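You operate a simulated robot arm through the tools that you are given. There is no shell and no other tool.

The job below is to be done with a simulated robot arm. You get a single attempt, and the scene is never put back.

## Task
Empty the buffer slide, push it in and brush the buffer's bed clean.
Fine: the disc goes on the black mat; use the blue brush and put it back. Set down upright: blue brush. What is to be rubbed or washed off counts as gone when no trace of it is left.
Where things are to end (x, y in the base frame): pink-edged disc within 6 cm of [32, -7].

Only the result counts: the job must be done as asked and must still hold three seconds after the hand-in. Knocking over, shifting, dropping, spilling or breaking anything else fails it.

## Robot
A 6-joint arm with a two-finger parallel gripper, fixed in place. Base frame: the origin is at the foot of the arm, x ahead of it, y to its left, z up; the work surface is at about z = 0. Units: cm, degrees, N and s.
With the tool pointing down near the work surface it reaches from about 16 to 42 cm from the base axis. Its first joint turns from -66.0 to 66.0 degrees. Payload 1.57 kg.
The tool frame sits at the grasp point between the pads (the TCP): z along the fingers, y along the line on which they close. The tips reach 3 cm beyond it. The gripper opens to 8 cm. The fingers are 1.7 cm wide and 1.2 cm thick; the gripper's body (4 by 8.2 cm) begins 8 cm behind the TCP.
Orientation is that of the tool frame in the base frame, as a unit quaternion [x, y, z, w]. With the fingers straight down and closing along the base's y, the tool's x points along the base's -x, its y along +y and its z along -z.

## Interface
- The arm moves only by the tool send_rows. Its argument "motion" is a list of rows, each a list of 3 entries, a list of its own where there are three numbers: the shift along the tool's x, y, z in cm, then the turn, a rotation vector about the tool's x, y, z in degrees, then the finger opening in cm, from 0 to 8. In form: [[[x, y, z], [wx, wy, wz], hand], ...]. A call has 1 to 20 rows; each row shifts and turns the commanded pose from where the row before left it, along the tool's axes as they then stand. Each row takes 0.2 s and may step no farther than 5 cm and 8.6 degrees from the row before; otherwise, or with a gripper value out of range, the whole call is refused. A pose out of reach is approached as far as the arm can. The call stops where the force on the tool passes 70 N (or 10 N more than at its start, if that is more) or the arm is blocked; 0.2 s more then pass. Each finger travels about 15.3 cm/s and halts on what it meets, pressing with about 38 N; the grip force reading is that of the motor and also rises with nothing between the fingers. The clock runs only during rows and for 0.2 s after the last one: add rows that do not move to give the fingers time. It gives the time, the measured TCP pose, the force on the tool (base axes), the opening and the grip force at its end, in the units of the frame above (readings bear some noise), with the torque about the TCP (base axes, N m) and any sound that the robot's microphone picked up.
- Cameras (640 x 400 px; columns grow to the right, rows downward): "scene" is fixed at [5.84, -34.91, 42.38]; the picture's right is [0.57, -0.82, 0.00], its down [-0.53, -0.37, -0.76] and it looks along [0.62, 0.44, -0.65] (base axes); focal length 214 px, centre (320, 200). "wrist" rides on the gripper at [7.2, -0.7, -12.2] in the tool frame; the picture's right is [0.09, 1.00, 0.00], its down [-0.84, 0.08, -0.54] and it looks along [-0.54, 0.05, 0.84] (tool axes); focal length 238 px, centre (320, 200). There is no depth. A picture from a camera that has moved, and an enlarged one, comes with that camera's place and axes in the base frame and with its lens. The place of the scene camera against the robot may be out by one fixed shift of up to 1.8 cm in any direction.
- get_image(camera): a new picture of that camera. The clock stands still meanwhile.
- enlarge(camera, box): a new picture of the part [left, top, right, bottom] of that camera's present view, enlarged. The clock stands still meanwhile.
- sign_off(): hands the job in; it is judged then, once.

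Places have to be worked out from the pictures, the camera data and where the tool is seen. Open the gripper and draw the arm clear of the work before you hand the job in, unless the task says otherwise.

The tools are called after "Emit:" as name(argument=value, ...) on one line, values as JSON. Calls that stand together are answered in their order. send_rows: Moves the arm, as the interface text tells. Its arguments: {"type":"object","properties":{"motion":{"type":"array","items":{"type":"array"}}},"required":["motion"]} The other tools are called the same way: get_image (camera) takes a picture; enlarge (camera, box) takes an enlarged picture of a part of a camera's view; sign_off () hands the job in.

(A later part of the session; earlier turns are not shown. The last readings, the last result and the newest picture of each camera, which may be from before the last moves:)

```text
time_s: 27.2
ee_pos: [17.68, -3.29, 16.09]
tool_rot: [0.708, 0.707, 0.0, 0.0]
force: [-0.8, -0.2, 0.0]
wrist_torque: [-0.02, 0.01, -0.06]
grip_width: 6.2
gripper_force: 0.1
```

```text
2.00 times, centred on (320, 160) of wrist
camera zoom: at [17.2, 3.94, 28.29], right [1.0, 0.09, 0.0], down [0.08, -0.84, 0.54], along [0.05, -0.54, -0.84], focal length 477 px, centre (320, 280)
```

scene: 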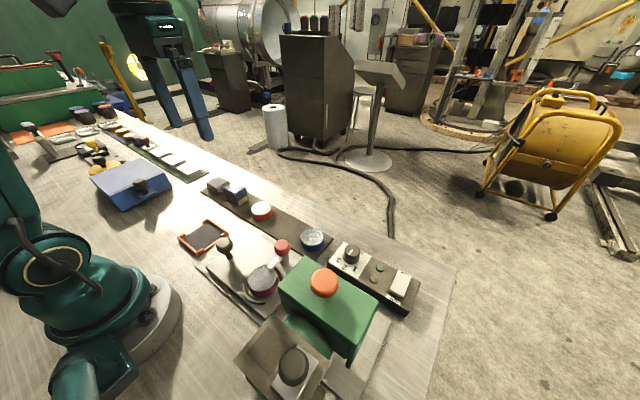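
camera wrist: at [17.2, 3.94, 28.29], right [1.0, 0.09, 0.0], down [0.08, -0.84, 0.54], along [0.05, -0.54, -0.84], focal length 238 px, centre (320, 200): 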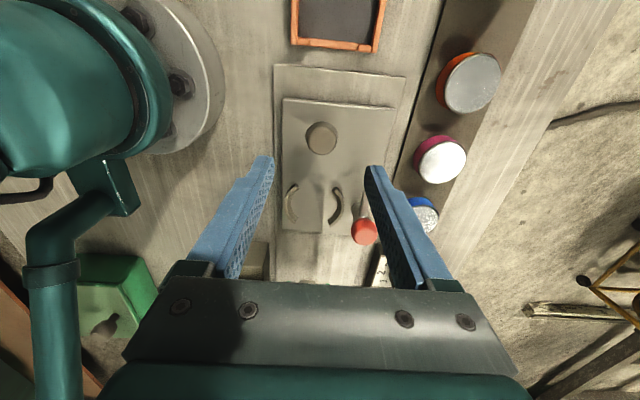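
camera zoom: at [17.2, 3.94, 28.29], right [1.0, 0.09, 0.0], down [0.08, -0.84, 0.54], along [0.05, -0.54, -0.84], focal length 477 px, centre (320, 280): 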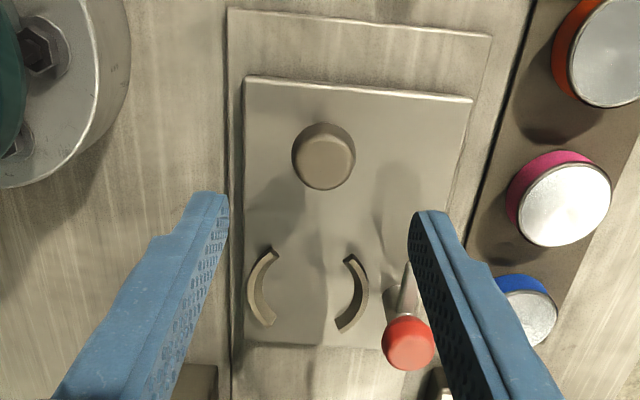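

The knob is at about (18.0, -3.5). I align over it and lower the fingers around it.

Emit:
send_rows(motion=[[[-0.2, 0.25, 3], [0, 0, 0], 6.2], [[0, 0, 3.5], [0, 0, 0], 6.2], [[0, 0, 3.4], [0, 0, 0], 6.2], [[0, 0, 0], [0, 0, 0], 6.2]])

Emit:
enlarge(camera="wrist", box=[200, 60, 440, 260])

Emit:
enlarge(camera="scene", box=[180, 200, 320, 320])

```text
time_s: 28.2
ee_pos: [17.9, -3.52, 6.25]
tool_rot: [0.708, 0.707, 0.001, 0.001]
force: [0.6, -0.6, -0.7]
wrist_torque: [-0.01, 0.02, 0.01]
grip_width: 6.19
gripper_force: 0.0
```

```text
2.00 times, centred on (320, 160) of wrist
camera zoom: at [17.38, 3.75, 18.3], right [1.0, 0.09, 0.0], down [0.08, -0.84, 0.54], along [0.05, -0.54, -0.84], focal length 477 px, centre (320, 280)
```

zoom: 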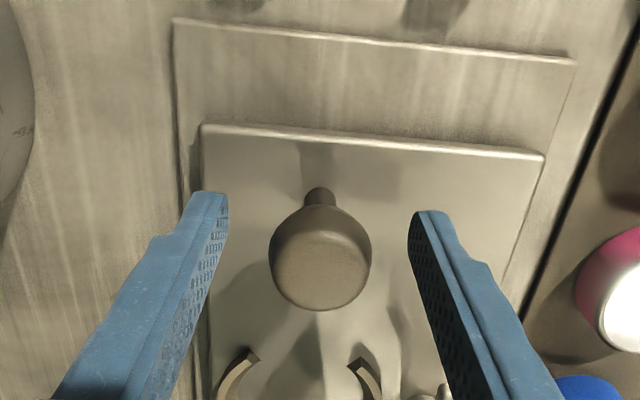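

```text
3.33 times, centred on (250, 260) of scene
camera zoom: at [5.84, -34.91, 42.38], right [0.57, -0.82, 0.0], down [-0.53, -0.37, -0.76], along [0.62, 0.44, -0.65], focal length 715 px, centre (553, 0)
```

zoom: 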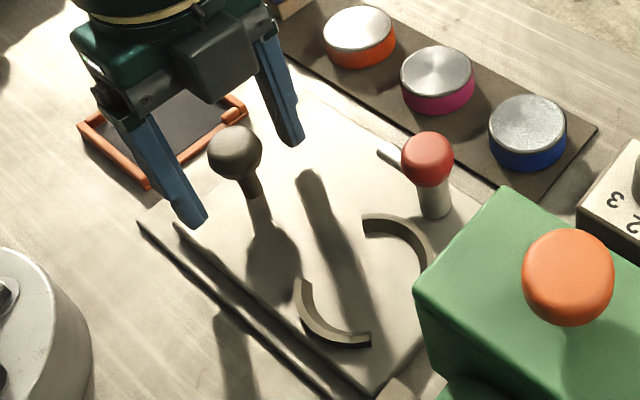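

The knob is between the fingers; I close on it.

Emit:
send_rows(motion=[[[0, 0.05, 0], [0, 0, 0], 4], [[0, 0, 0], [0, 0, 0], 2], [[0, 0, 0], [0, 0, 0], 2], [[0, 0, 0], [0, 0, 0], 2], [[0, 0, 0], [0, 0, 0], 2]])

Emit:
enlarge(camera="wrist", box=[200, 60, 440, 260])

```text
time_s: 29.4
ee_pos: [18.01, -3.5, 6.18]
tool_rot: [0.707, 0.707, -0.001, -0.001]
force: [-7.7, -1.8, 3.6]
wrist_torque: [-0.15, -0.3, -0.04]
grip_width: 3.2
gripper_force: 40.5
```

```text
2.00 times, centred on (320, 160) of wrist
camera zoom: at [17.41, 3.78, 18.34], right [1.0, 0.09, 0.0], down [0.08, -0.84, 0.54], along [0.05, -0.54, -0.84], focal length 477 px, centre (320, 280)
```

zoom: 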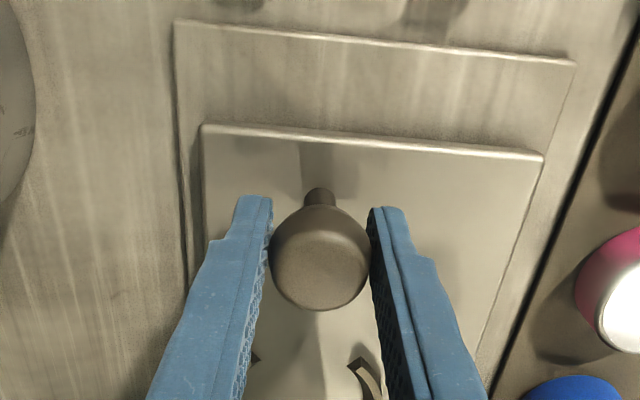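

Knob gripped. I push the slide toward the machine (-y), a few centimetres first.

Emit:
send_rows(motion=[[[-0.5, 0, 0], [0, 0, 0], 2], [[-1, 0, 0], [0, 0, 0], 2], [[-1, 0, 0], [0, 0, 0], 2], [[-1, 0, 0], [0, 0, 0], 2], [[0, 0, 0], [0, 0, 0], 2]])

Emit:
enlarge(camera="scene", box=[180, 200, 400, 380])

Emit:
get_image(camera="wrist")

```text
time_s: 30.6
ee_pos: [18.01, -7.08, 6.27]
tool_rot: [0.708, 0.707, -0.001, 0.0]
force: [-18.1, -0.7, 26.8]
wrist_torque: [0.06, -0.22, -0.22]
grip_width: 3.16
gripper_force: 40.7
```

```text
2.22 times, centred on (290, 290) of scene
camera zoom: at [5.83, -34.91, 42.38], right [0.57, -0.82, 0.0], down [-0.53, -0.37, -0.76], along [0.62, 0.44, -0.65], focal length 477 px, centre (387, 0)
```

zoom: 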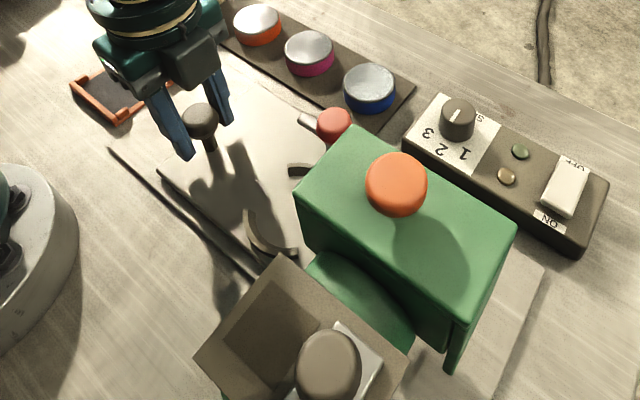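

```text
taken
camera wrist: at [17.41, 0.12, 18.33], right [1.0, 0.09, 0.0], down [0.08, -0.84, 0.54], along [0.05, -0.54, -0.84], focal length 238 px, centre (320, 200)
```

wrist: 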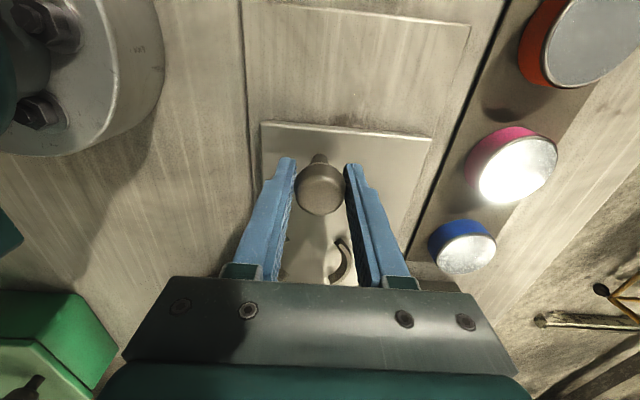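

The slide moves smoothly. I ease the small side loads and keep pushing in.

Emit:
send_rows(motion=[[[0, -0.08, -0.12], [0, 0, 0], 2], [[-1, 0, 0], [0, 0, 0], 2], [[-1, 0, 0], [0, 0, 0], 2], [[-1, 0, 0], [0, 0, 0], 2], [[0, 0, 0], [0, 0, 0], 2]])

Emit:
enlarge(camera="scene", box=[200, 200, 400, 380])

```text
time_s: 31.8
ee_pos: [17.95, -9.94, 6.29]
tool_rot: [0.708, 0.707, 0.001, 0.0]
force: [1.3, -0.4, -30.3]
wrist_torque: [0.08, -0.29, -0.01]
grip_width: 3.19
gripper_force: 40.0
```

```text
2.22 times, centred on (300, 290) of scene
camera zoom: at [5.84, -34.91, 42.37], right [0.57, -0.82, 0.0], down [-0.53, -0.37, -0.76], along [0.62, 0.44, -0.65], focal length 477 px, centre (364, 0)
```

zoom: 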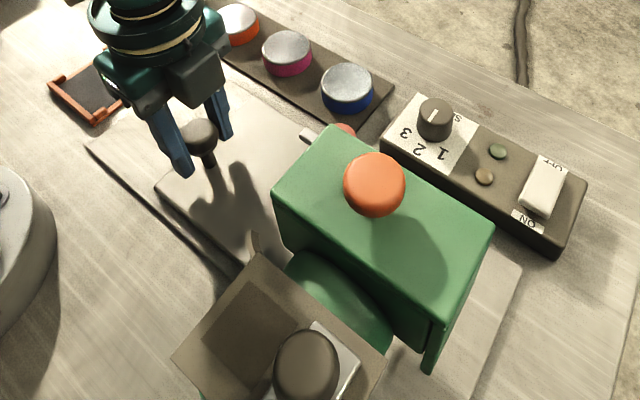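

I continue in smaller moves, watching the y force for the stop or for the lever post meeting the machine.

Emit:
send_rows(motion=[[[-0.5, 0, 0.05], [0, 0, 0], 2], [[-0.5, 0, 0], [0, 0, 0], 2], [[-0.5, 0, 0], [0, 0, 0], 2], [[-0.5, 0, 0], [0, 0, 0], 2], [[0, 0, 0], [0, 0, 0], 2]])

Emit:
get_image(camera="wrist")

Emit:
enlarge(camera="scene", box=[240, 200, 360, 300])

```text
time_s: 33.0
ee_pos: [17.98, -11.97, 6.28]
tool_rot: [0.707, 0.707, -0.001, 0.001]
force: [-13.1, -1.4, 29.0]
wrist_torque: [-0.15, 0.36, 0.04]
grip_width: 3.2
gripper_force: 40.3
```

```text
taken
camera wrist: at [17.39, -4.75, 18.43], right [1.0, 0.09, 0.0], down [0.08, -0.84, 0.54], along [0.05, -0.54, -0.84], focal length 238 px, centre (320, 200)
```

wrist: 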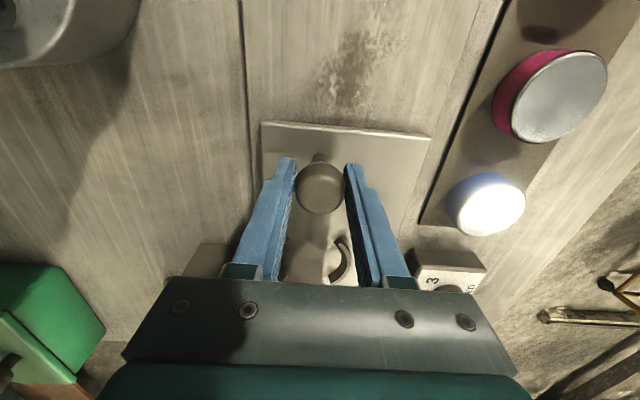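

```text
4.00 times, centred on (300, 250) of scene
camera zoom: at [5.83, -34.9, 42.38], right [0.57, -0.82, 0.0], down [-0.53, -0.37, -0.76], along [0.62, 0.44, -0.65], focal length 858 px, centre (400, 0)
```

zoom: 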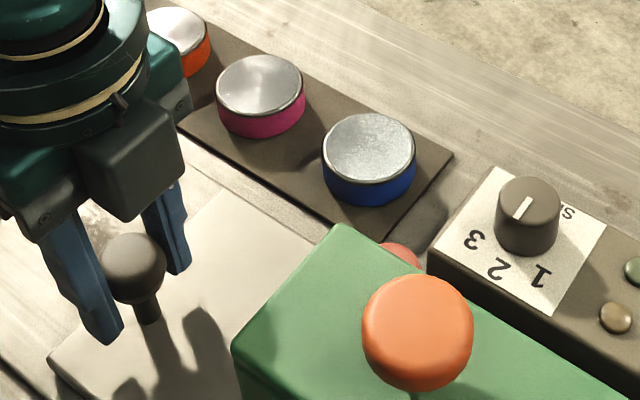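

A dirty patch on the bed is appearing where the slide was. I keep pushing toward the stop.

Emit:
send_rows(motion=[[[-0.5, -0.05, -0.05], [0, 0, 0], 2], [[-0.5, 0, 0], [0, 0, 0], 2], [[-0.5, 0, 0], [0, 0, 0], 2], [[-0.5, 0, 0], [0, 0, 0], 2], [[0, 0, 0], [0, 0, 0], 2]])

Emit:
get_image(camera="wrist")

Emit:
enlarge(camera="scene", box=[240, 200, 360, 300])

```text
time_s: 34.2
ee_pos: [18.05, -13.91, 6.47]
tool_rot: [0.707, 0.707, 0.0, -0.001]
force: [7.5, 0.6, -29.8]
wrist_torque: [0.1, 0.35, -0.01]
grip_width: 3.18
gripper_force: 40.3
```

```text
taken
camera wrist: at [17.38, -6.71, 18.6], right [1.0, 0.09, 0.0], down [0.08, -0.84, 0.54], along [0.05, -0.54, -0.84], focal length 238 px, centre (320, 200)
```

wrist: 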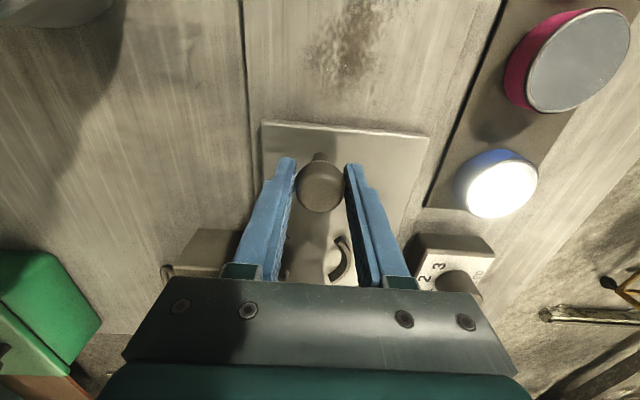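

```text
4.00 times, centred on (300, 250) of scene
camera zoom: at [5.84, -34.91, 42.37], right [0.57, -0.82, 0.0], down [-0.53, -0.37, -0.76], along [0.62, 0.44, -0.65], focal length 858 px, centre (400, 0)
```

zoom: 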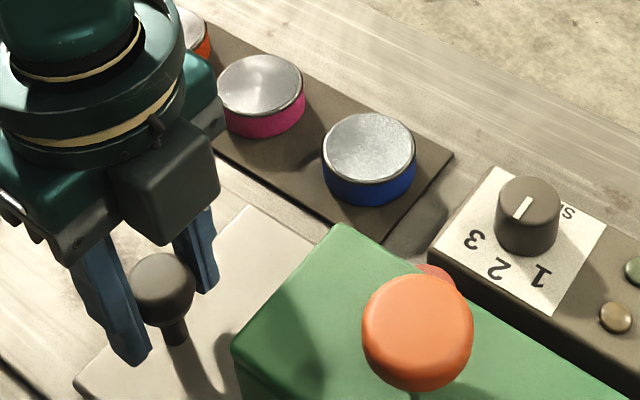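

Still moving freely; I continue pushing in.

Emit:
send_rows(motion=[[[-0.5, 0, 0.05], [0, 0, 0], 2], [[-0.5, 0, 0], [0, 0, 0], 2], [[-0.5, 0, 0], [0, 0, 0], 2], [[0, 0, 0], [0, 0, 0], 2]])

Emit:
get_image(camera="wrist")

Emit:
get_image(camera="scene")

```text
time_s: 35.2
ee_pos: [18.0, -15.5, 6.48]
tool_rot: [0.707, 0.707, 0.0, 0.001]
force: [-8.1, -0.4, 20.3]
wrist_torque: [0.37, 0.35, -0.3]
grip_width: 3.17
gripper_force: 40.6
```

```text
taken
camera wrist: at [17.39, -8.32, 18.59], right [1.0, 0.09, 0.0], down [0.08, -0.84, 0.54], along [0.05, -0.54, -0.84], focal length 238 px, centre (320, 200)
```

wrist: 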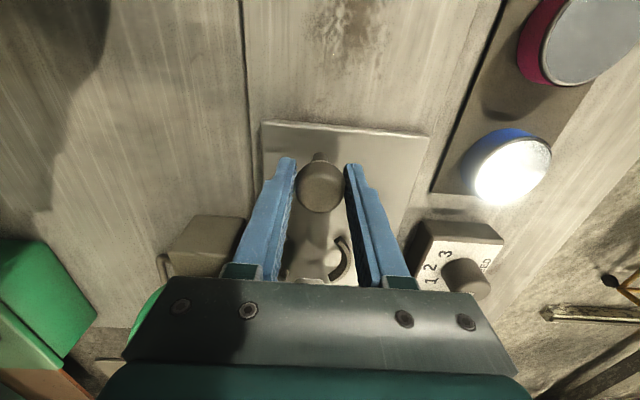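

```text
taken
```

scene: 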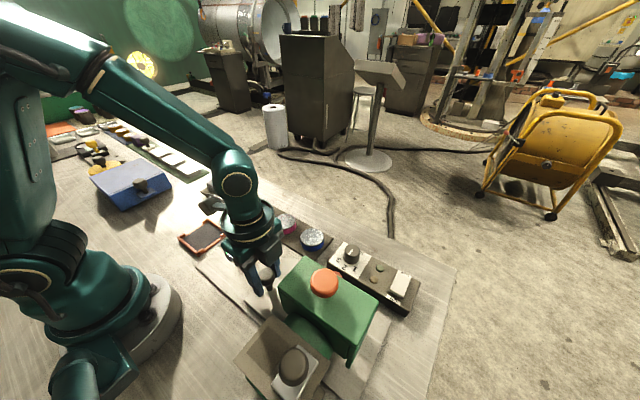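

Twelve centimetres in and still free; the box face is at y≈-21.6 so I still have a few centimetres of room. I continue with small steps.

Emit:
send_rows(motion=[[[-0.4, 0, 0], [0, 0, 0], 2], [[-0.4, 0, 0], [0, 0, 0], 2], [[-0.4, 0, 0], [0, 0, 0], 2], [[0, 0, 0], [0, 0, 0], 2]])

```text
time_s: 36.2
ee_pos: [17.97, -16.79, 6.38]
tool_rot: [0.707, 0.707, 0.001, 0.002]
force: [-1.0, 0.0, 28.4]
wrist_torque: [-0.08, 0.36, 0.05]
grip_width: 3.18
gripper_force: 40.4
```

Emit:
send_rows(motion=[[[-0.3, 0, -0.05], [0, 0, 0], 2], [[-0.3, 0, 0], [0, 0, 0], 2], [[-0.3, 0, 0], [0, 0, 0], 2], [[0, 0, 0], [0, 0, 0], 2]])

Emit:
get_image(camera="wrist")

Emit:
enlarge(camera="scene", box=[200, 230, 400, 400])

```text
time_s: 37.2
ee_pos: [18.04, -17.52, 6.38]
tool_rot: [0.708, 0.706, 0.001, -0.001]
force: [1.4, 20.1, 22.3]
wrist_torque: [0.13, -0.34, -0.01]
grip_width: 3.17
gripper_force: 40.4
```

```text
taken
camera wrist: at [17.41, -10.31, 18.49], right [1.0, 0.09, 0.0], down [0.08, -0.84, 0.54], along [0.05, -0.54, -0.84], focal length 238 px, centre (320, 200)
```

wrist: 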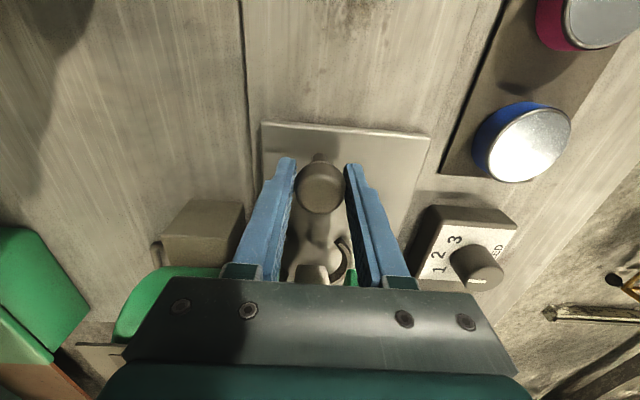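

```text
2.35 times, centred on (300, 315) of scene
camera zoom: at [5.84, -34.9, 42.38], right [0.57, -0.82, 0.0], down [-0.53, -0.37, -0.76], along [0.62, 0.44, -0.65], focal length 505 px, centre (367, -71)
```

zoom: 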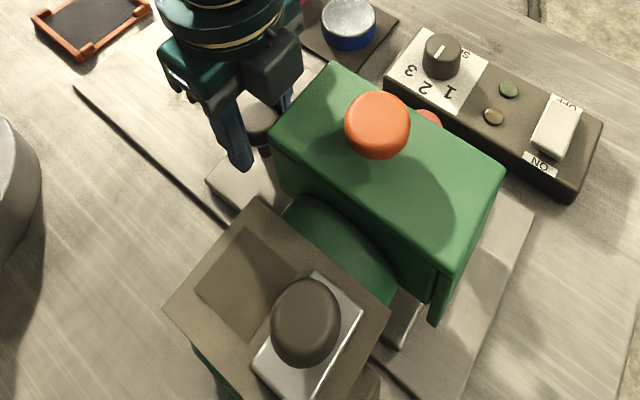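

The y force jumped to +20 N at y=-17.5, which looks like the end stop (14 cm of travel). I press a touch more to confirm it.

Emit:
send_rows(motion=[[[-0.15, 0, 0], [0, 0, 0], 2], [[0, 0, 0], [0, 0, 0], 2]])

```text
time_s: 37.8
ee_pos: [18.06, -17.6, 6.32]
tool_rot: [0.709, 0.705, 0.002, -0.002]
force: [9.1, 29.1, -6.1]
wrist_torque: [0.05, -0.25, 0.04]
grip_width: 3.18
gripper_force: 40.2
```

It is against the stop. I release the knob and lift straight up, then look at the bed.

Emit:
send_rows(motion=[[[0.1, 0, 0], [0, 0, 0], 2], [[0, 0, 0], [0, 0, 0], 5], [[0, 0, 0], [0, 0, 0], 5], [[0, 0, -3], [0, 0, 0], 5], [[0, 0, -4], [0, 0, 0], 5], [[4, 0, -2], [0, 0, 0], 5], [[4, 0, 0], [0, 0, 0], 5], [[4, 0, 0], [0, 0, 0], 5], [[0, 0, 0], [0, 0, 0], 5]])

Emit:
get_image(camera="wrist")

Emit:
enlarge(camera="wrist", box=[230, 20, 450, 180])

Emit:
enlarge(camera="scene", box=[180, 210, 380, 370])

```text
time_s: 39.8
ee_pos: [18.04, -5.59, 15.26]
tool_rot: [0.707, 0.707, 0.0, 0.0]
force: [-0.1, 0.3, 0.5]
wrist_torque: [0.0, -0.02, -0.01]
grip_width: 5.0
gripper_force: 0.1
```

```text
taken
camera wrist: at [17.41, 1.64, 27.4], right [1.0, 0.09, 0.0], down [0.08, -0.84, 0.54], along [0.05, -0.54, -0.84], focal length 238 px, centre (320, 200)
```

wrist: 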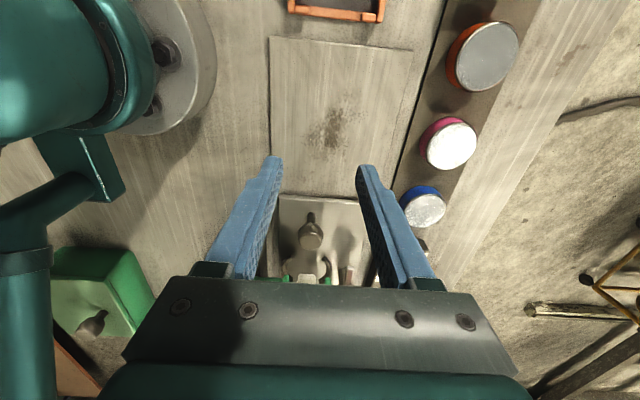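

```text
2.50 times, centred on (340, 100) of wrist
camera zoom: at [17.41, 1.64, 27.4], right [1.0, 0.09, 0.0], down [0.08, -0.84, 0.54], along [0.05, -0.54, -0.84], focal length 596 px, centre (270, 450)
```

zoom: 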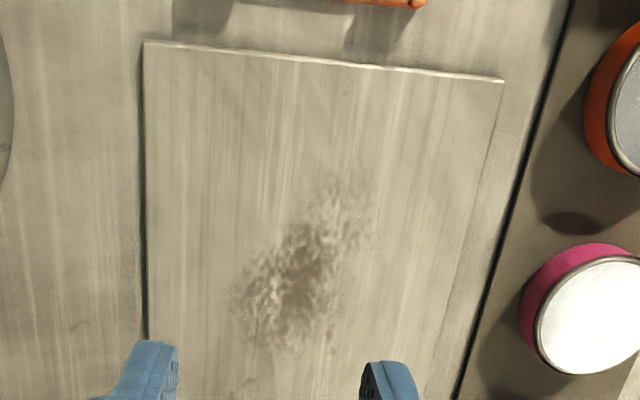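

```text
2.50 times, centred on (280, 290) of scene
camera zoom: at [5.84, -34.91, 42.38], right [0.57, -0.82, 0.0], down [-0.53, -0.37, -0.76], along [0.62, 0.44, -0.65], focal length 536 px, centre (420, -25)
```

zoom: 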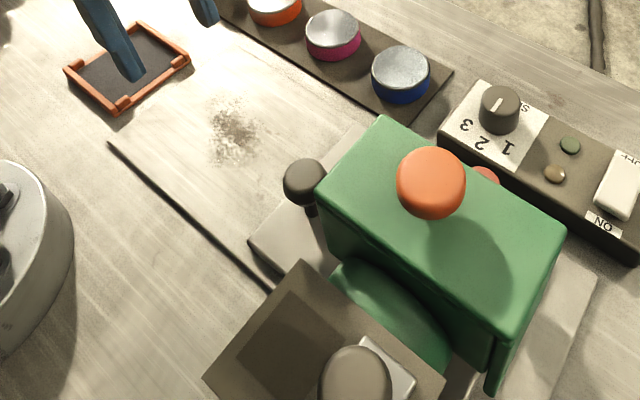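

The dirt lies at roughly x 16–22.5, y -10.5 to -1.5 on the uncovered bed. Now I look closely at the blue brush from both cameras.

Emit:
enlarge(camera="scene", box=[195, 165, 275, 225])

Emit:
send_rows(motion=[[[3.5, 2.8, -1], [0, 0, 0], 8], [[3.5, 2.8, -1], [0, 0, 0], 8], [[3.5, 2.8, 0], [0, 0, 0], 8], [[3.5, 2.8, 0], [0, 0, 0], 8], [[3.0, 2.8, 0], [0, 0, 0], 8], [[0, 0, 0], [0, 0, 0], 8]])

Emit:
get_image(camera="wrist")

Emit:
enlarge(camera="scene", box=[195, 165, 275, 225])

```text
6.67 times, centred on (235, 195) of scene
camera zoom: at [5.84, -34.91, 42.38], right [0.57, -0.82, 0.0], down [-0.53, -0.37, -0.76], along [0.62, 0.44, -0.65], focal length 1430 px, centre (887, 233)
```

zoom: 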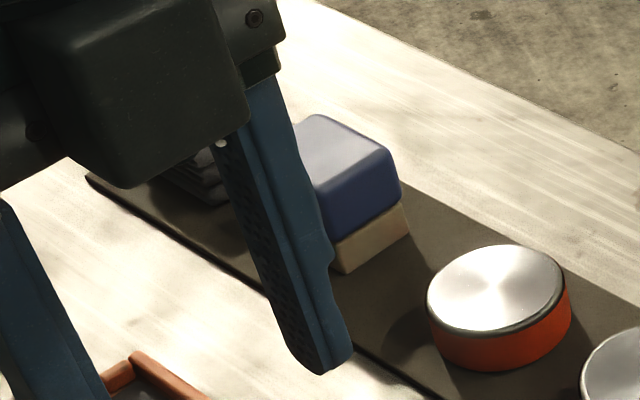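

```text
time_s: 41.2
ee_pos: [32.16, 11.22, 17.44]
tool_rot: [0.707, 0.707, 0.0, 0.0]
force: [0.2, -0.3, 0.7]
wrist_torque: [-0.04, 0.02, 0.01]
grip_width: 8.02
gripper_force: 0.2
```

```text
taken
camera wrist: at [31.47, 18.49, 29.53], right [1.0, 0.09, 0.0], down [0.08, -0.84, 0.54], along [0.05, -0.54, -0.84], focal length 238 px, centre (320, 200)
```

wrist: 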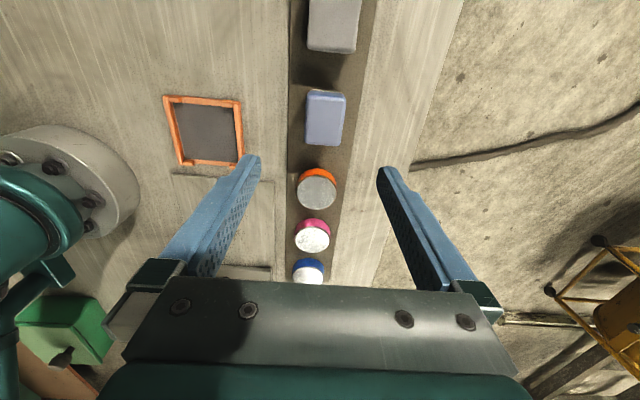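

```text
6.67 times, centred on (235, 195) of scene
camera zoom: at [5.84, -34.91, 42.38], right [0.57, -0.82, 0.0], down [-0.53, -0.37, -0.76], along [0.62, 0.44, -0.65], focal length 1430 px, centre (887, 233)
```

zoom: 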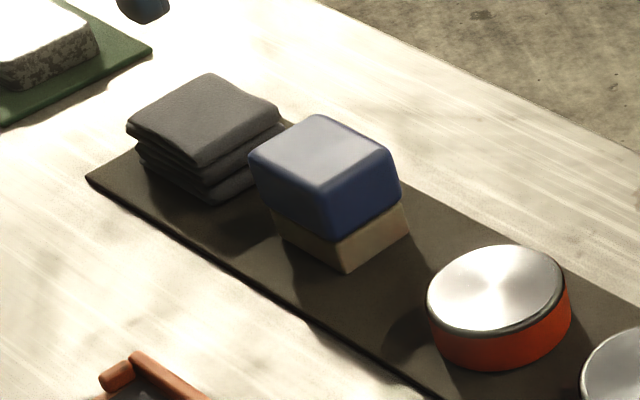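

The brush stands at about (32.4, 12.3), roughly 4 cm wide in x and 5 cm in y, with clear gaps to its neighbours. I zoom in to refine its place.

Emit:
enlarge(camera="wrist", box=[260, 40, 400, 180])

```text
2.86 times, centred on (330, 110) of wrist
camera zoom: at [31.47, 18.49, 29.53], right [1.0, 0.09, 0.0], down [0.08, -0.84, 0.54], along [0.05, -0.54, -0.84], focal length 681 px, centre (291, 457)
```

zoom: 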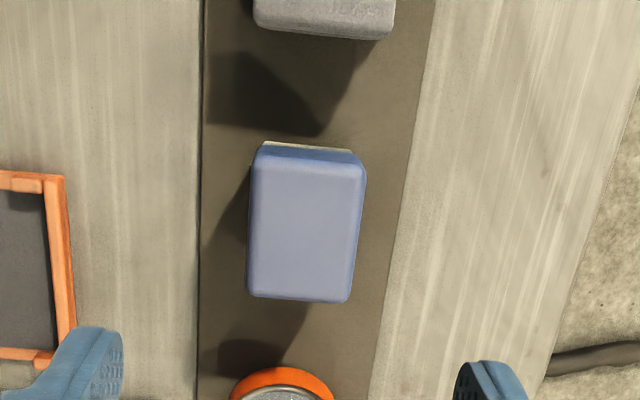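

The brush's top spans x 30.8–34.5, y 9.7–14.4, squarely aligned. I centre over it and lower to just above, then check.

Emit:
send_rows(motion=[[[0.88, 0.4, 3], [0, 0, 0], 8], [[0, 0, 3], [0, 0, 0], 8], [[0, 0, 2.7], [0, 0, 0], 8], [[0, 0, 0], [0, 0, 0], 8]])

Emit:
enlarge(camera="wrist", box=[220, 80, 420, 230])

Emit:
enlarge(camera="scene", box=[185, 150, 285, 225])

```text
time_s: 42.2
ee_pos: [32.61, 12.2, 8.54]
tool_rot: [0.707, 0.707, 0.0, 0.0]
force: [0.1, -0.1, 0.2]
wrist_torque: [0.04, 0.0, 0.0]
grip_width: 7.98
gripper_force: 0.0
```

```text
2.67 times, centred on (320, 155) of wrist
camera zoom: at [31.88, 19.49, 20.71], right [1.0, 0.09, 0.0], down [0.08, -0.84, 0.54], along [0.05, -0.54, -0.84], focal length 636 px, centre (320, 320)
```

zoom: 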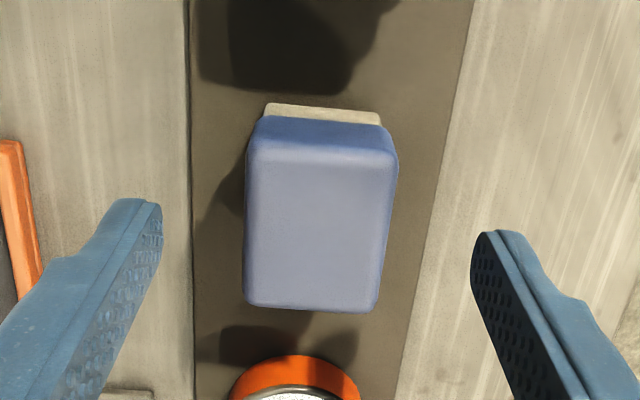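

```text
5.33 times, centred on (235, 188) of scene
camera zoom: at [5.84, -34.91, 42.38], right [0.57, -0.82, 0.0], down [-0.53, -0.37, -0.76], along [0.62, 0.44, -0.65], focal length 1144 px, centre (773, 267)
```

zoom: 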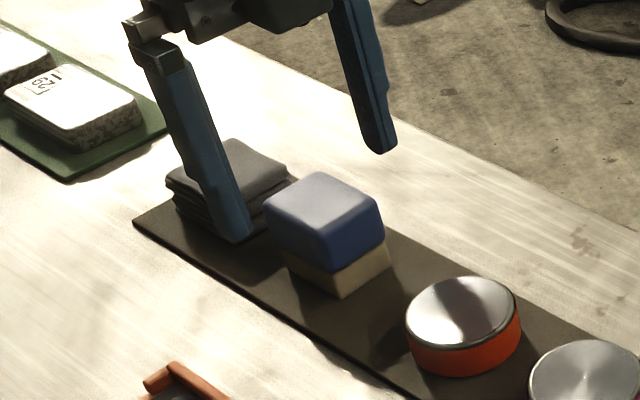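

The brush is centred at about (32.5, 12.1). I lower so the pads cover only the blue handle, then close.

Emit:
send_rows(motion=[[[-0.05, -0.05, 2.5], [0, 0, 0], 8], [[0, 0, 1], [0, 0, 0], 7], [[0, 0, 0], [0, 0, 0], 5], [[0, 0, 0], [0, 0, 0], 2.8], [[0, 0, 0], [0, 0, 0], 2.8], [[0, 0, 0], [0, 0, 0], 2.8]])

Emit:
enlarge(camera="wrist", box=[220, 80, 420, 230])

Emit:
enlarge(camera="scene", box=[185, 150, 285, 225])

```text
time_s: 43.6
ee_pos: [32.36, 12.14, 5.11]
tool_rot: [0.707, 0.707, 0.0, 0.0]
force: [-0.1, 0.3, 0.0]
wrist_torque: [0.0, -0.02, 0.0]
grip_width: 3.9
gripper_force: 38.0
```

```text
2.67 times, centred on (320, 155) of wrist
camera zoom: at [31.76, 19.43, 17.28], right [1.0, 0.09, 0.0], down [0.08, -0.84, 0.54], along [0.05, -0.54, -0.84], focal length 636 px, centre (320, 320)
```

zoom: 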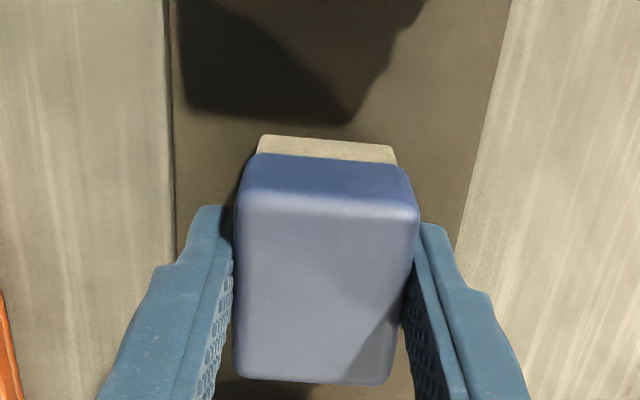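

```text
5.33 times, centred on (235, 188) of scene
camera zoom: at [5.84, -34.91, 42.38], right [0.57, -0.82, 0.0], down [-0.53, -0.37, -0.76], along [0.62, 0.44, -0.65], focal length 1144 px, centre (773, 267)
```

zoom: 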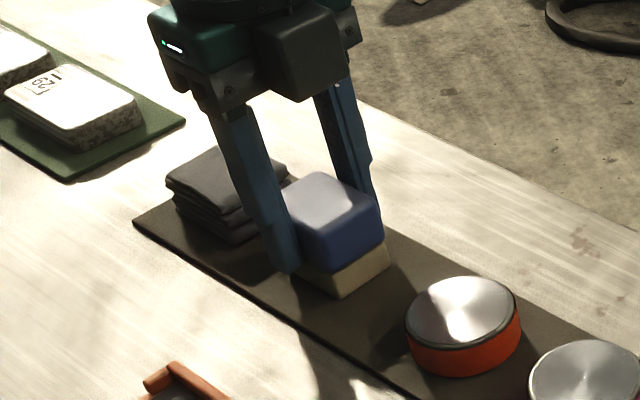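

The brush is held at 38 N. I lift it and carry it over to the uncovered bed.

Emit:
send_rows(motion=[[[0, 0, -0.5], [0, 0, 0], 2.8], [[0, 0, -3.5], [0, 0, 0], 2.8], [[0, 0, -4], [0, 0, 0], 2.8], [[-3.02, -2.62, 0], [0, 0, 0], 2.8], [[-3.02, -2.62, 0], [0, 0, 0], 2.8], [[-3.02, -2.62, 0], [0, 0, 0], 2.8], [[-3.02, -2.62, 0], [0, 0, 0], 2.8], [[-3.02, -2.62, 0], [0, 0, 0], 2.8], [[0, 0, 0], [0, 0, 0], 2.8]])

Emit:
get_image(camera="wrist")

Emit:
enlarge(camera="scene", box=[180, 190, 340, 310])

```text
time_s: 45.6
ee_pos: [19.27, -2.76, 13.11]
tool_rot: [0.707, 0.707, 0.0, 0.0]
force: [1.0, 0.5, -0.4]
wrist_torque: [0.0, 0.0, -0.03]
grip_width: 3.9
gripper_force: 37.9
```

```text
taken
camera wrist: at [18.67, 4.45, 25.26], right [1.0, 0.09, 0.0], down [0.08, -0.84, 0.54], along [0.05, -0.54, -0.84], focal length 238 px, centre (320, 200)
```

wrist: 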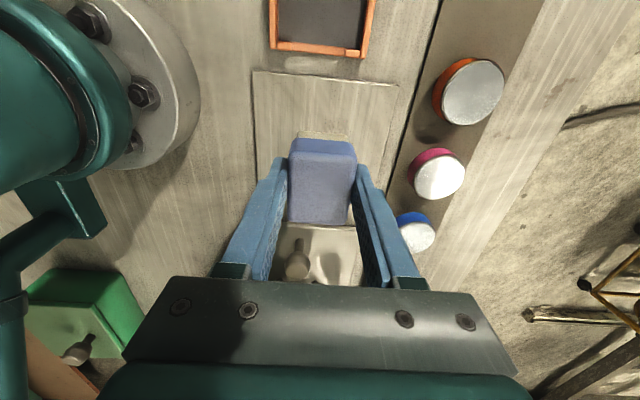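

```text
3.33 times, centred on (260, 250) of scene
camera zoom: at [5.84, -34.91, 42.38], right [0.57, -0.82, 0.0], down [-0.53, -0.37, -0.76], along [0.62, 0.44, -0.65], focal length 715 px, centre (520, 33)
```

zoom: 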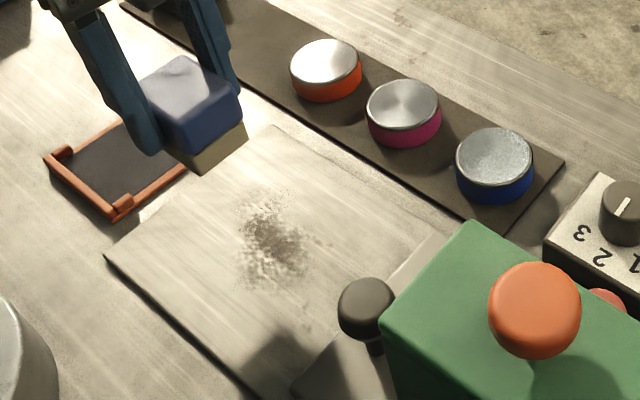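

The dirt patch is clearly visible in the scene view. I lower the brush toward the bed at the +y end of the patch and then feel for contact.

Emit:
send_rows(motion=[[[0, 0, 3.5], [0, 0, 0], 2.8], [[0, 0, 3.2], [0, 0, 0], 2.8], [[0, 0, 0.3], [0, 0, 0], 2.8], [[0, 0, 0], [0, 0, 0], 2.8]])

Emit:
enlarge(camera="scene", box=[180, 200, 300, 290])

```text
time_s: 46.6
ee_pos: [19.18, -2.86, 6.19]
tool_rot: [0.708, 0.707, 0.001, 0.001]
force: [0.0, -0.9, -0.5]
wrist_torque: [0.01, 0.0, 0.01]
grip_width: 3.92
gripper_force: 38.1
```

```text
4.44 times, centred on (240, 245) of scene
camera zoom: at [5.84, -34.91, 42.38], right [0.57, -0.82, 0.0], down [-0.53, -0.37, -0.76], along [0.62, 0.44, -0.65], focal length 953 px, centre (676, 0)
```

zoom: 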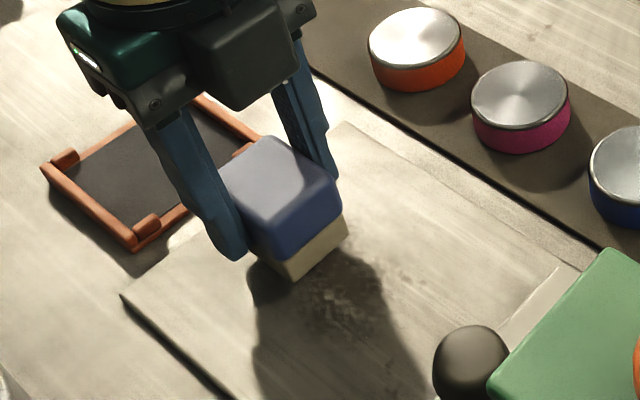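

Emit:
send_rows(motion=[[[0, 0, 0.2], [0, 0, 0], 2.8], [[0, 0, 0.2], [0, 0, 0], 2.8], [[0, 0, 0], [0, 0, 0], 2.8]])

```text
time_s: 47.4
ee_pos: [19.32, -2.79, 5.7]
tool_rot: [0.707, 0.707, 0.0, 0.0]
force: [-0.4, -0.9, -0.7]
wrist_torque: [0.0, 0.01, -0.02]
grip_width: 3.88
gripper_force: 37.2
```

No contact yet; I go on lowering in small steps.

Emit:
send_rows(motion=[[[0, 0, 0.15], [0, 0, 0], 2.8], [[0, 0, 0.1], [0, 0, 0], 2.8], [[0, 0, 0], [0, 0, 0], 2.8]])

Emit:
enlarge(camera="scene", box=[210, 220, 270, 265])

```text
time_s: 48.2
ee_pos: [19.22, -2.87, 5.52]
tool_rot: [0.707, 0.707, 0.0, 0.0]
force: [-0.7, 0.4, -1.1]
wrist_torque: [0.0, 0.0, 0.01]
grip_width: 3.9
gripper_force: 38.0
```

```text
8.89 times, centred on (240, 242) of scene
camera zoom: at [5.84, -34.91, 42.38], right [0.57, -0.82, 0.0], down [-0.53, -0.37, -0.76], along [0.62, 0.44, -0.65], focal length 1906 px, centre (1031, -178)
```

zoom: 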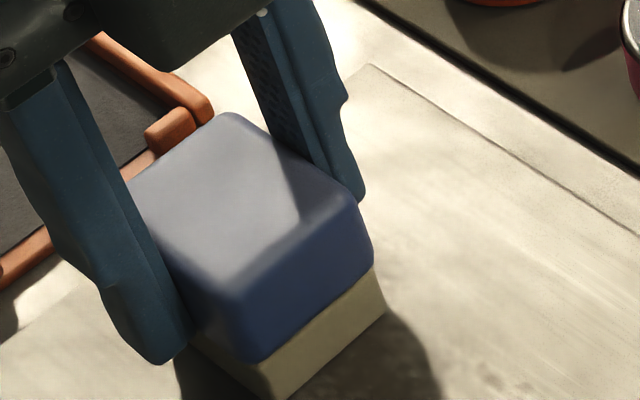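

Emit:
send_rows(motion=[[[0, 0, 0.1], [0, 0, 0], 2.8], [[0, 0, 0.1], [0, 0, 0], 2.8], [[0, 0, 0], [0, 0, 0], 2.8]])

```text
time_s: 49.0
ee_pos: [19.26, -2.91, 5.35]
tool_rot: [0.707, 0.707, 0.001, 0.0]
force: [-0.6, 1.1, 11.0]
wrist_torque: [0.02, 0.11, 0.0]
grip_width: 3.87
gripper_force: 37.7
```

Contact at 11 N. I sweep slowly toward -y along the middle of the patch.

Emit:
send_rows(motion=[[[-0.5, 0, 0], [0, 0, 0], 2.8], [[-0.8, 0, 0], [0, 0, 0], 2.8], [[-0.8, 0, 0], [0, 0, 0], 2.8], [[-0.8, 0, 0], [0, 0, 0], 2.8], [[0, 0, 0], [0, 0, 0], 2.8]])

Emit:
enlarge(camera="scene", box=[190, 210, 310, 300])

Emit:
get_image(camera="wrist")

```text
time_s: 50.2
ee_pos: [19.22, -5.88, 5.37]
tool_rot: [0.707, 0.707, 0.0, 0.0]
force: [0.0, 0.7, -1.0]
wrist_torque: [0.03, 0.0, 0.0]
grip_width: 3.89
gripper_force: 37.9
```

```text
4.44 times, centred on (250, 255) of scene
camera zoom: at [5.84, -34.91, 42.38], right [0.57, -0.82, 0.0], down [-0.53, -0.37, -0.76], along [0.62, 0.44, -0.65], focal length 953 px, centre (631, -44)
```

zoom: 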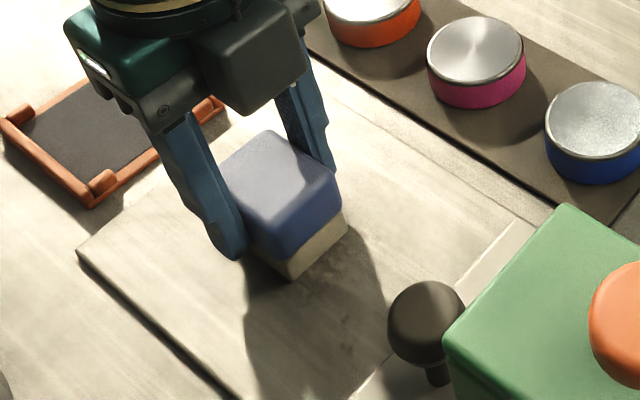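

```text
taken
camera wrist: at [18.6, 1.43, 17.45], right [1.0, 0.09, 0.0], down [0.08, -0.84, 0.54], along [0.05, -0.54, -0.84], focal length 238 px, centre (320, 200)
```

wrist: 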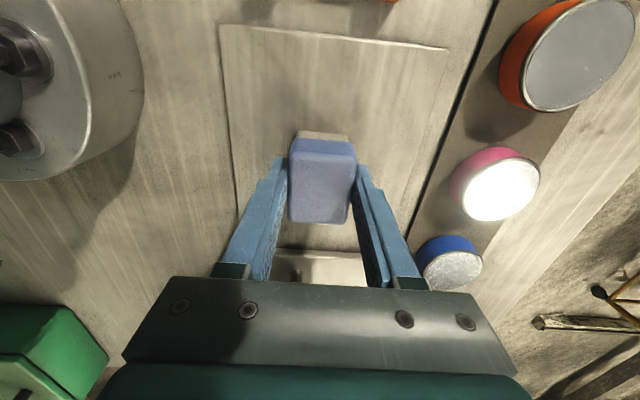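

The force dropped to about zero, so contact became marginal. I lower by about a millimetre and continue the stroke.

Emit:
send_rows(motion=[[[0, 0, 0.12], [0, 0, 0], 2.8], [[0, 0, 0], [0, 0, 0], 2.8]])

```text
time_s: 50.8
ee_pos: [19.33, -5.88, 5.24]
tool_rot: [0.707, 0.707, 0.0, 0.001]
force: [-4.6, 2.1, 31.4]
wrist_torque: [0.0, 0.2, -0.01]
grip_width: 3.91
gripper_force: 37.9
```

Emit:
send_rows(motion=[[[-0.5, 0, -0.04], [0, 0, 0], 2.8], [[-0.8, 0, 0], [0, 0, 0], 2.8], [[-0.8, 0, 0], [0, 0, 0], 2.8], [[-0.8, 0, 0], [0, 0, 0], 2.8], [[-0.8, 0, 0], [0, 0, 0], 2.8], [[0, 0, 0], [0, 0, 0], 2.8]])

Emit:
get_image(camera="wrist")

Emit:
enlarge(camera="scene", box=[190, 210, 310, 300])

```text
time_s: 52.2
ee_pos: [19.22, -9.5, 5.25]
tool_rot: [0.707, 0.707, 0.0, 0.0]
force: [0.5, 2.6, 11.0]
wrist_torque: [0.08, 0.0, -0.02]
grip_width: 3.9
gripper_force: 38.0
```

```text
taken
camera wrist: at [18.59, -2.27, 17.36], right [1.0, 0.09, 0.0], down [0.08, -0.84, 0.54], along [0.05, -0.54, -0.84], focal length 238 px, centre (320, 200)
```

wrist: 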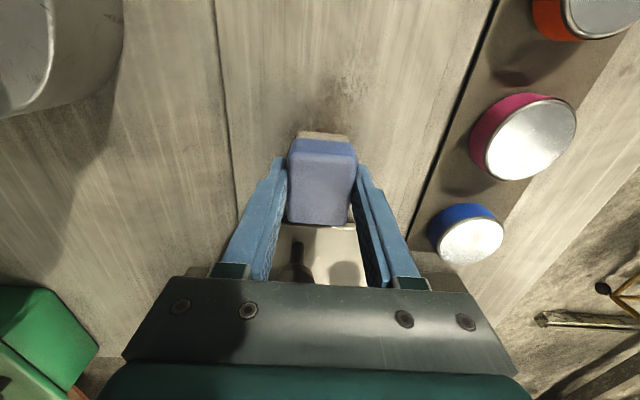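

```text
4.44 times, centred on (250, 255) of scene
camera zoom: at [5.84, -34.91, 42.38], right [0.57, -0.82, 0.0], down [-0.53, -0.37, -0.76], along [0.62, 0.44, -0.65], focal length 953 px, centre (631, -44)
```

zoom: 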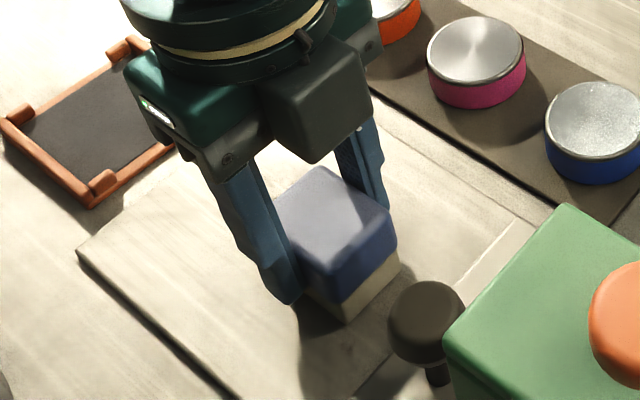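

The patch has already faded along the stroke. I zoom in to see what remains.

Emit:
enlarge(camera="wrist", box=[220, 0, 460, 150])

```text
2.67 times, centred on (340, 75) of wrist
camera zoom: at [18.59, -2.27, 17.36], right [1.0, 0.09, 0.0], down [0.08, -0.84, 0.54], along [0.05, -0.54, -0.84], focal length 636 px, centre (267, 533)
```

zoom: 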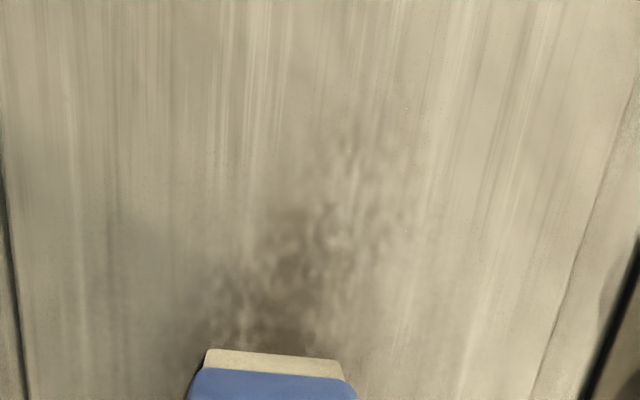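

Much fainter, but not gone. I continue with strokes back and forth over neighbouring lanes.

Emit:
send_rows(motion=[[[0, 0.8, 0.03], [0, 0, 0], 2.8], [[0, 0.8, 0], [0, 0, 0], 2.8], [[1, 0, 0], [0, 0, 0], 2.8], [[1, 0, 0], [0, 0, 0], 2.8], [[1, 0, 0], [0, 0, 0], 2.8], [[1, 0, 0], [0, 0, 0], 2.8], [[1, 0, 0], [0, 0, 0], 2.8], [[1, 0, 0], [0, 0, 0], 2.8], [[1, 0, 0], [0, 0, 0], 2.8], [[1, 0, 0], [0, 0, 0], 2.8], [[0, 0, 0], [0, 0, 0], 2.8]])

```text
time_s: 54.6
ee_pos: [20.85, -1.51, 5.15]
tool_rot: [0.707, 0.707, 0.0, 0.0]
force: [0.2, -6.1, 21.5]
wrist_torque: [-0.26, 0.0, 0.0]
grip_width: 3.89
gripper_force: 38.2
```

Force is steady around 20 N. I come back toward -y in a lane nearer the base, then return through the middle.

Emit:
send_rows(motion=[[[0, -1, 0], [0, 0, 0], 2.8], [[0, -1, 0], [0, 0, 0], 2.8], [[0, -1, 0], [0, 0, 0], 2.8], [[-1, 0, 0], [0, 0, 0], 2.8], [[-1, 0, 0], [0, 0, 0], 2.8], [[-1, 0, 0], [0, 0, 0], 2.8], [[-1, 0, 0], [0, 0, 0], 2.8], [[-1, 0, 0], [0, 0, 0], 2.8], [[-1, 0, 0], [0, 0, 0], 2.8], [[-1, 0, 0], [0, 0, 0], 2.8], [[-1, 0, 0], [0, 0, 0], 2.8], [[-0.5, 0, 0], [0, 0, 0], 2.8], [[0, 0, 0], [0, 0, 0], 2.8]])

Emit:
enlarge(camera="wrist", box=[220, 0, 460, 150])

```text
time_s: 57.4
ee_pos: [17.83, -10.29, 5.22]
tool_rot: [0.706, 0.708, 0.0, 0.0]
force: [-0.7, -0.2, -0.3]
wrist_torque: [0.0, -0.04, 0.0]
grip_width: 3.88
gripper_force: 38.0
```

```text
2.67 times, centred on (340, 75) of wrist
camera zoom: at [17.22, -2.85, 17.35], right [1.0, 0.09, 0.0], down [0.08, -0.84, 0.54], along [0.05, -0.54, -0.84], focal length 636 px, centre (267, 533)
```

zoom: 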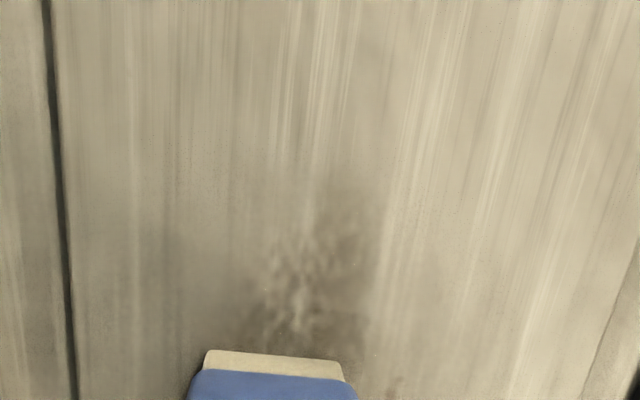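

A faint residue remains around (19, -6) and (21, -9), and the pressure was lost at the far end. I lower slightly and go over the area again.

Emit:
send_rows(motion=[[[0, 0, 0.08], [0, 0, 0], 2.8], [[0, 0.8, 0], [0, 0, 0], 2.8], [[0, 0, 0], [0, 0, 0], 2.8]])

```text
time_s: 58.2
ee_pos: [18.7, -10.01, 5.17]
tool_rot: [0.707, 0.707, -0.001, 0.0]
force: [0.0, 0.2, 0.0]
wrist_torque: [-0.02, 0.01, 0.01]
grip_width: 3.89
gripper_force: 37.9
```

Emit:
send_rows(motion=[[[0, 0, 0.1], [0, 0, 0], 2.8], [[0, 0, 0], [0, 0, 0], 2.8]])

```text
time_s: 58.8
ee_pos: [18.64, -10.09, 5.05]
tool_rot: [0.707, 0.707, 0.0, 0.001]
force: [-3.3, 2.5, 30.8]
wrist_torque: [0.06, 0.18, 0.02]
grip_width: 3.9
gripper_force: 38.3
```

Contact again at 30 N. I run a longer series of strokes across the patch.

Emit:
send_rows(motion=[[[1, 0, -0.03], [0, 0, 0], 2.8], [[1, 0, 0], [0, 0, 0], 2.8], [[1, 0, 0], [0, 0, 0], 2.8], [[1, 0, 0], [0, 0, 0], 2.8], [[1, 0, 0], [0, 0, 0], 2.8], [[1, 0, 0], [0, 0, 0], 2.8], [[1, 0, 0], [0, 0, 0], 2.8], [[1, 0, 0], [0, 0, 0], 2.8], [[0, 1, 0], [0, 0, 0], 2.8], [[0, 1.2, 0], [0, 0, 0], 2.8], [[-1, 0, 0], [0, 0, 0], 2.8], [[-1, 0, 0], [0, 0, 0], 2.8], [[-1, 0, 0], [0, 0, 0], 2.8], [[-1, 0, 0], [0, 0, 0], 2.8], [[-1, 0, 0], [0, 0, 0], 2.8], [[-1, 0, 0], [0, 0, 0], 2.8], [[-1, 0, 0], [0, 0, 0], 2.8], [[-1, 0, 0], [0, 0, 0], 2.8], [[0, 0, 0], [0, 0, 0], 2.8]])

Emit:
enlarge(camera="wrist", box=[180, 0, 420, 150])

```text
time_s: 62.8
ee_pos: [20.85, -10.03, 5.11]
tool_rot: [0.707, 0.707, 0.001, 0.002]
force: [-0.7, 21.6, 65.6]
wrist_torque: [0.53, 0.15, -0.05]
grip_width: 3.89
gripper_force: 38.0
```

```text
2.67 times, centred on (300, 75) of wrist
camera zoom: at [20.12, -2.74, 17.12], right [1.0, 0.09, 0.0], down [0.08, -0.84, 0.54], along [0.05, -0.54, -0.84], focal length 636 px, centre (373, 533)
```

zoom: 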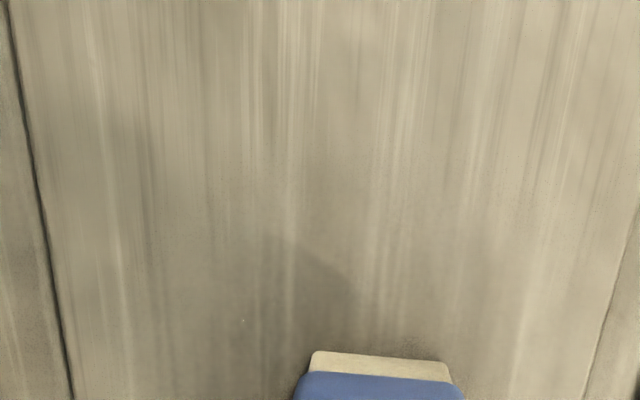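

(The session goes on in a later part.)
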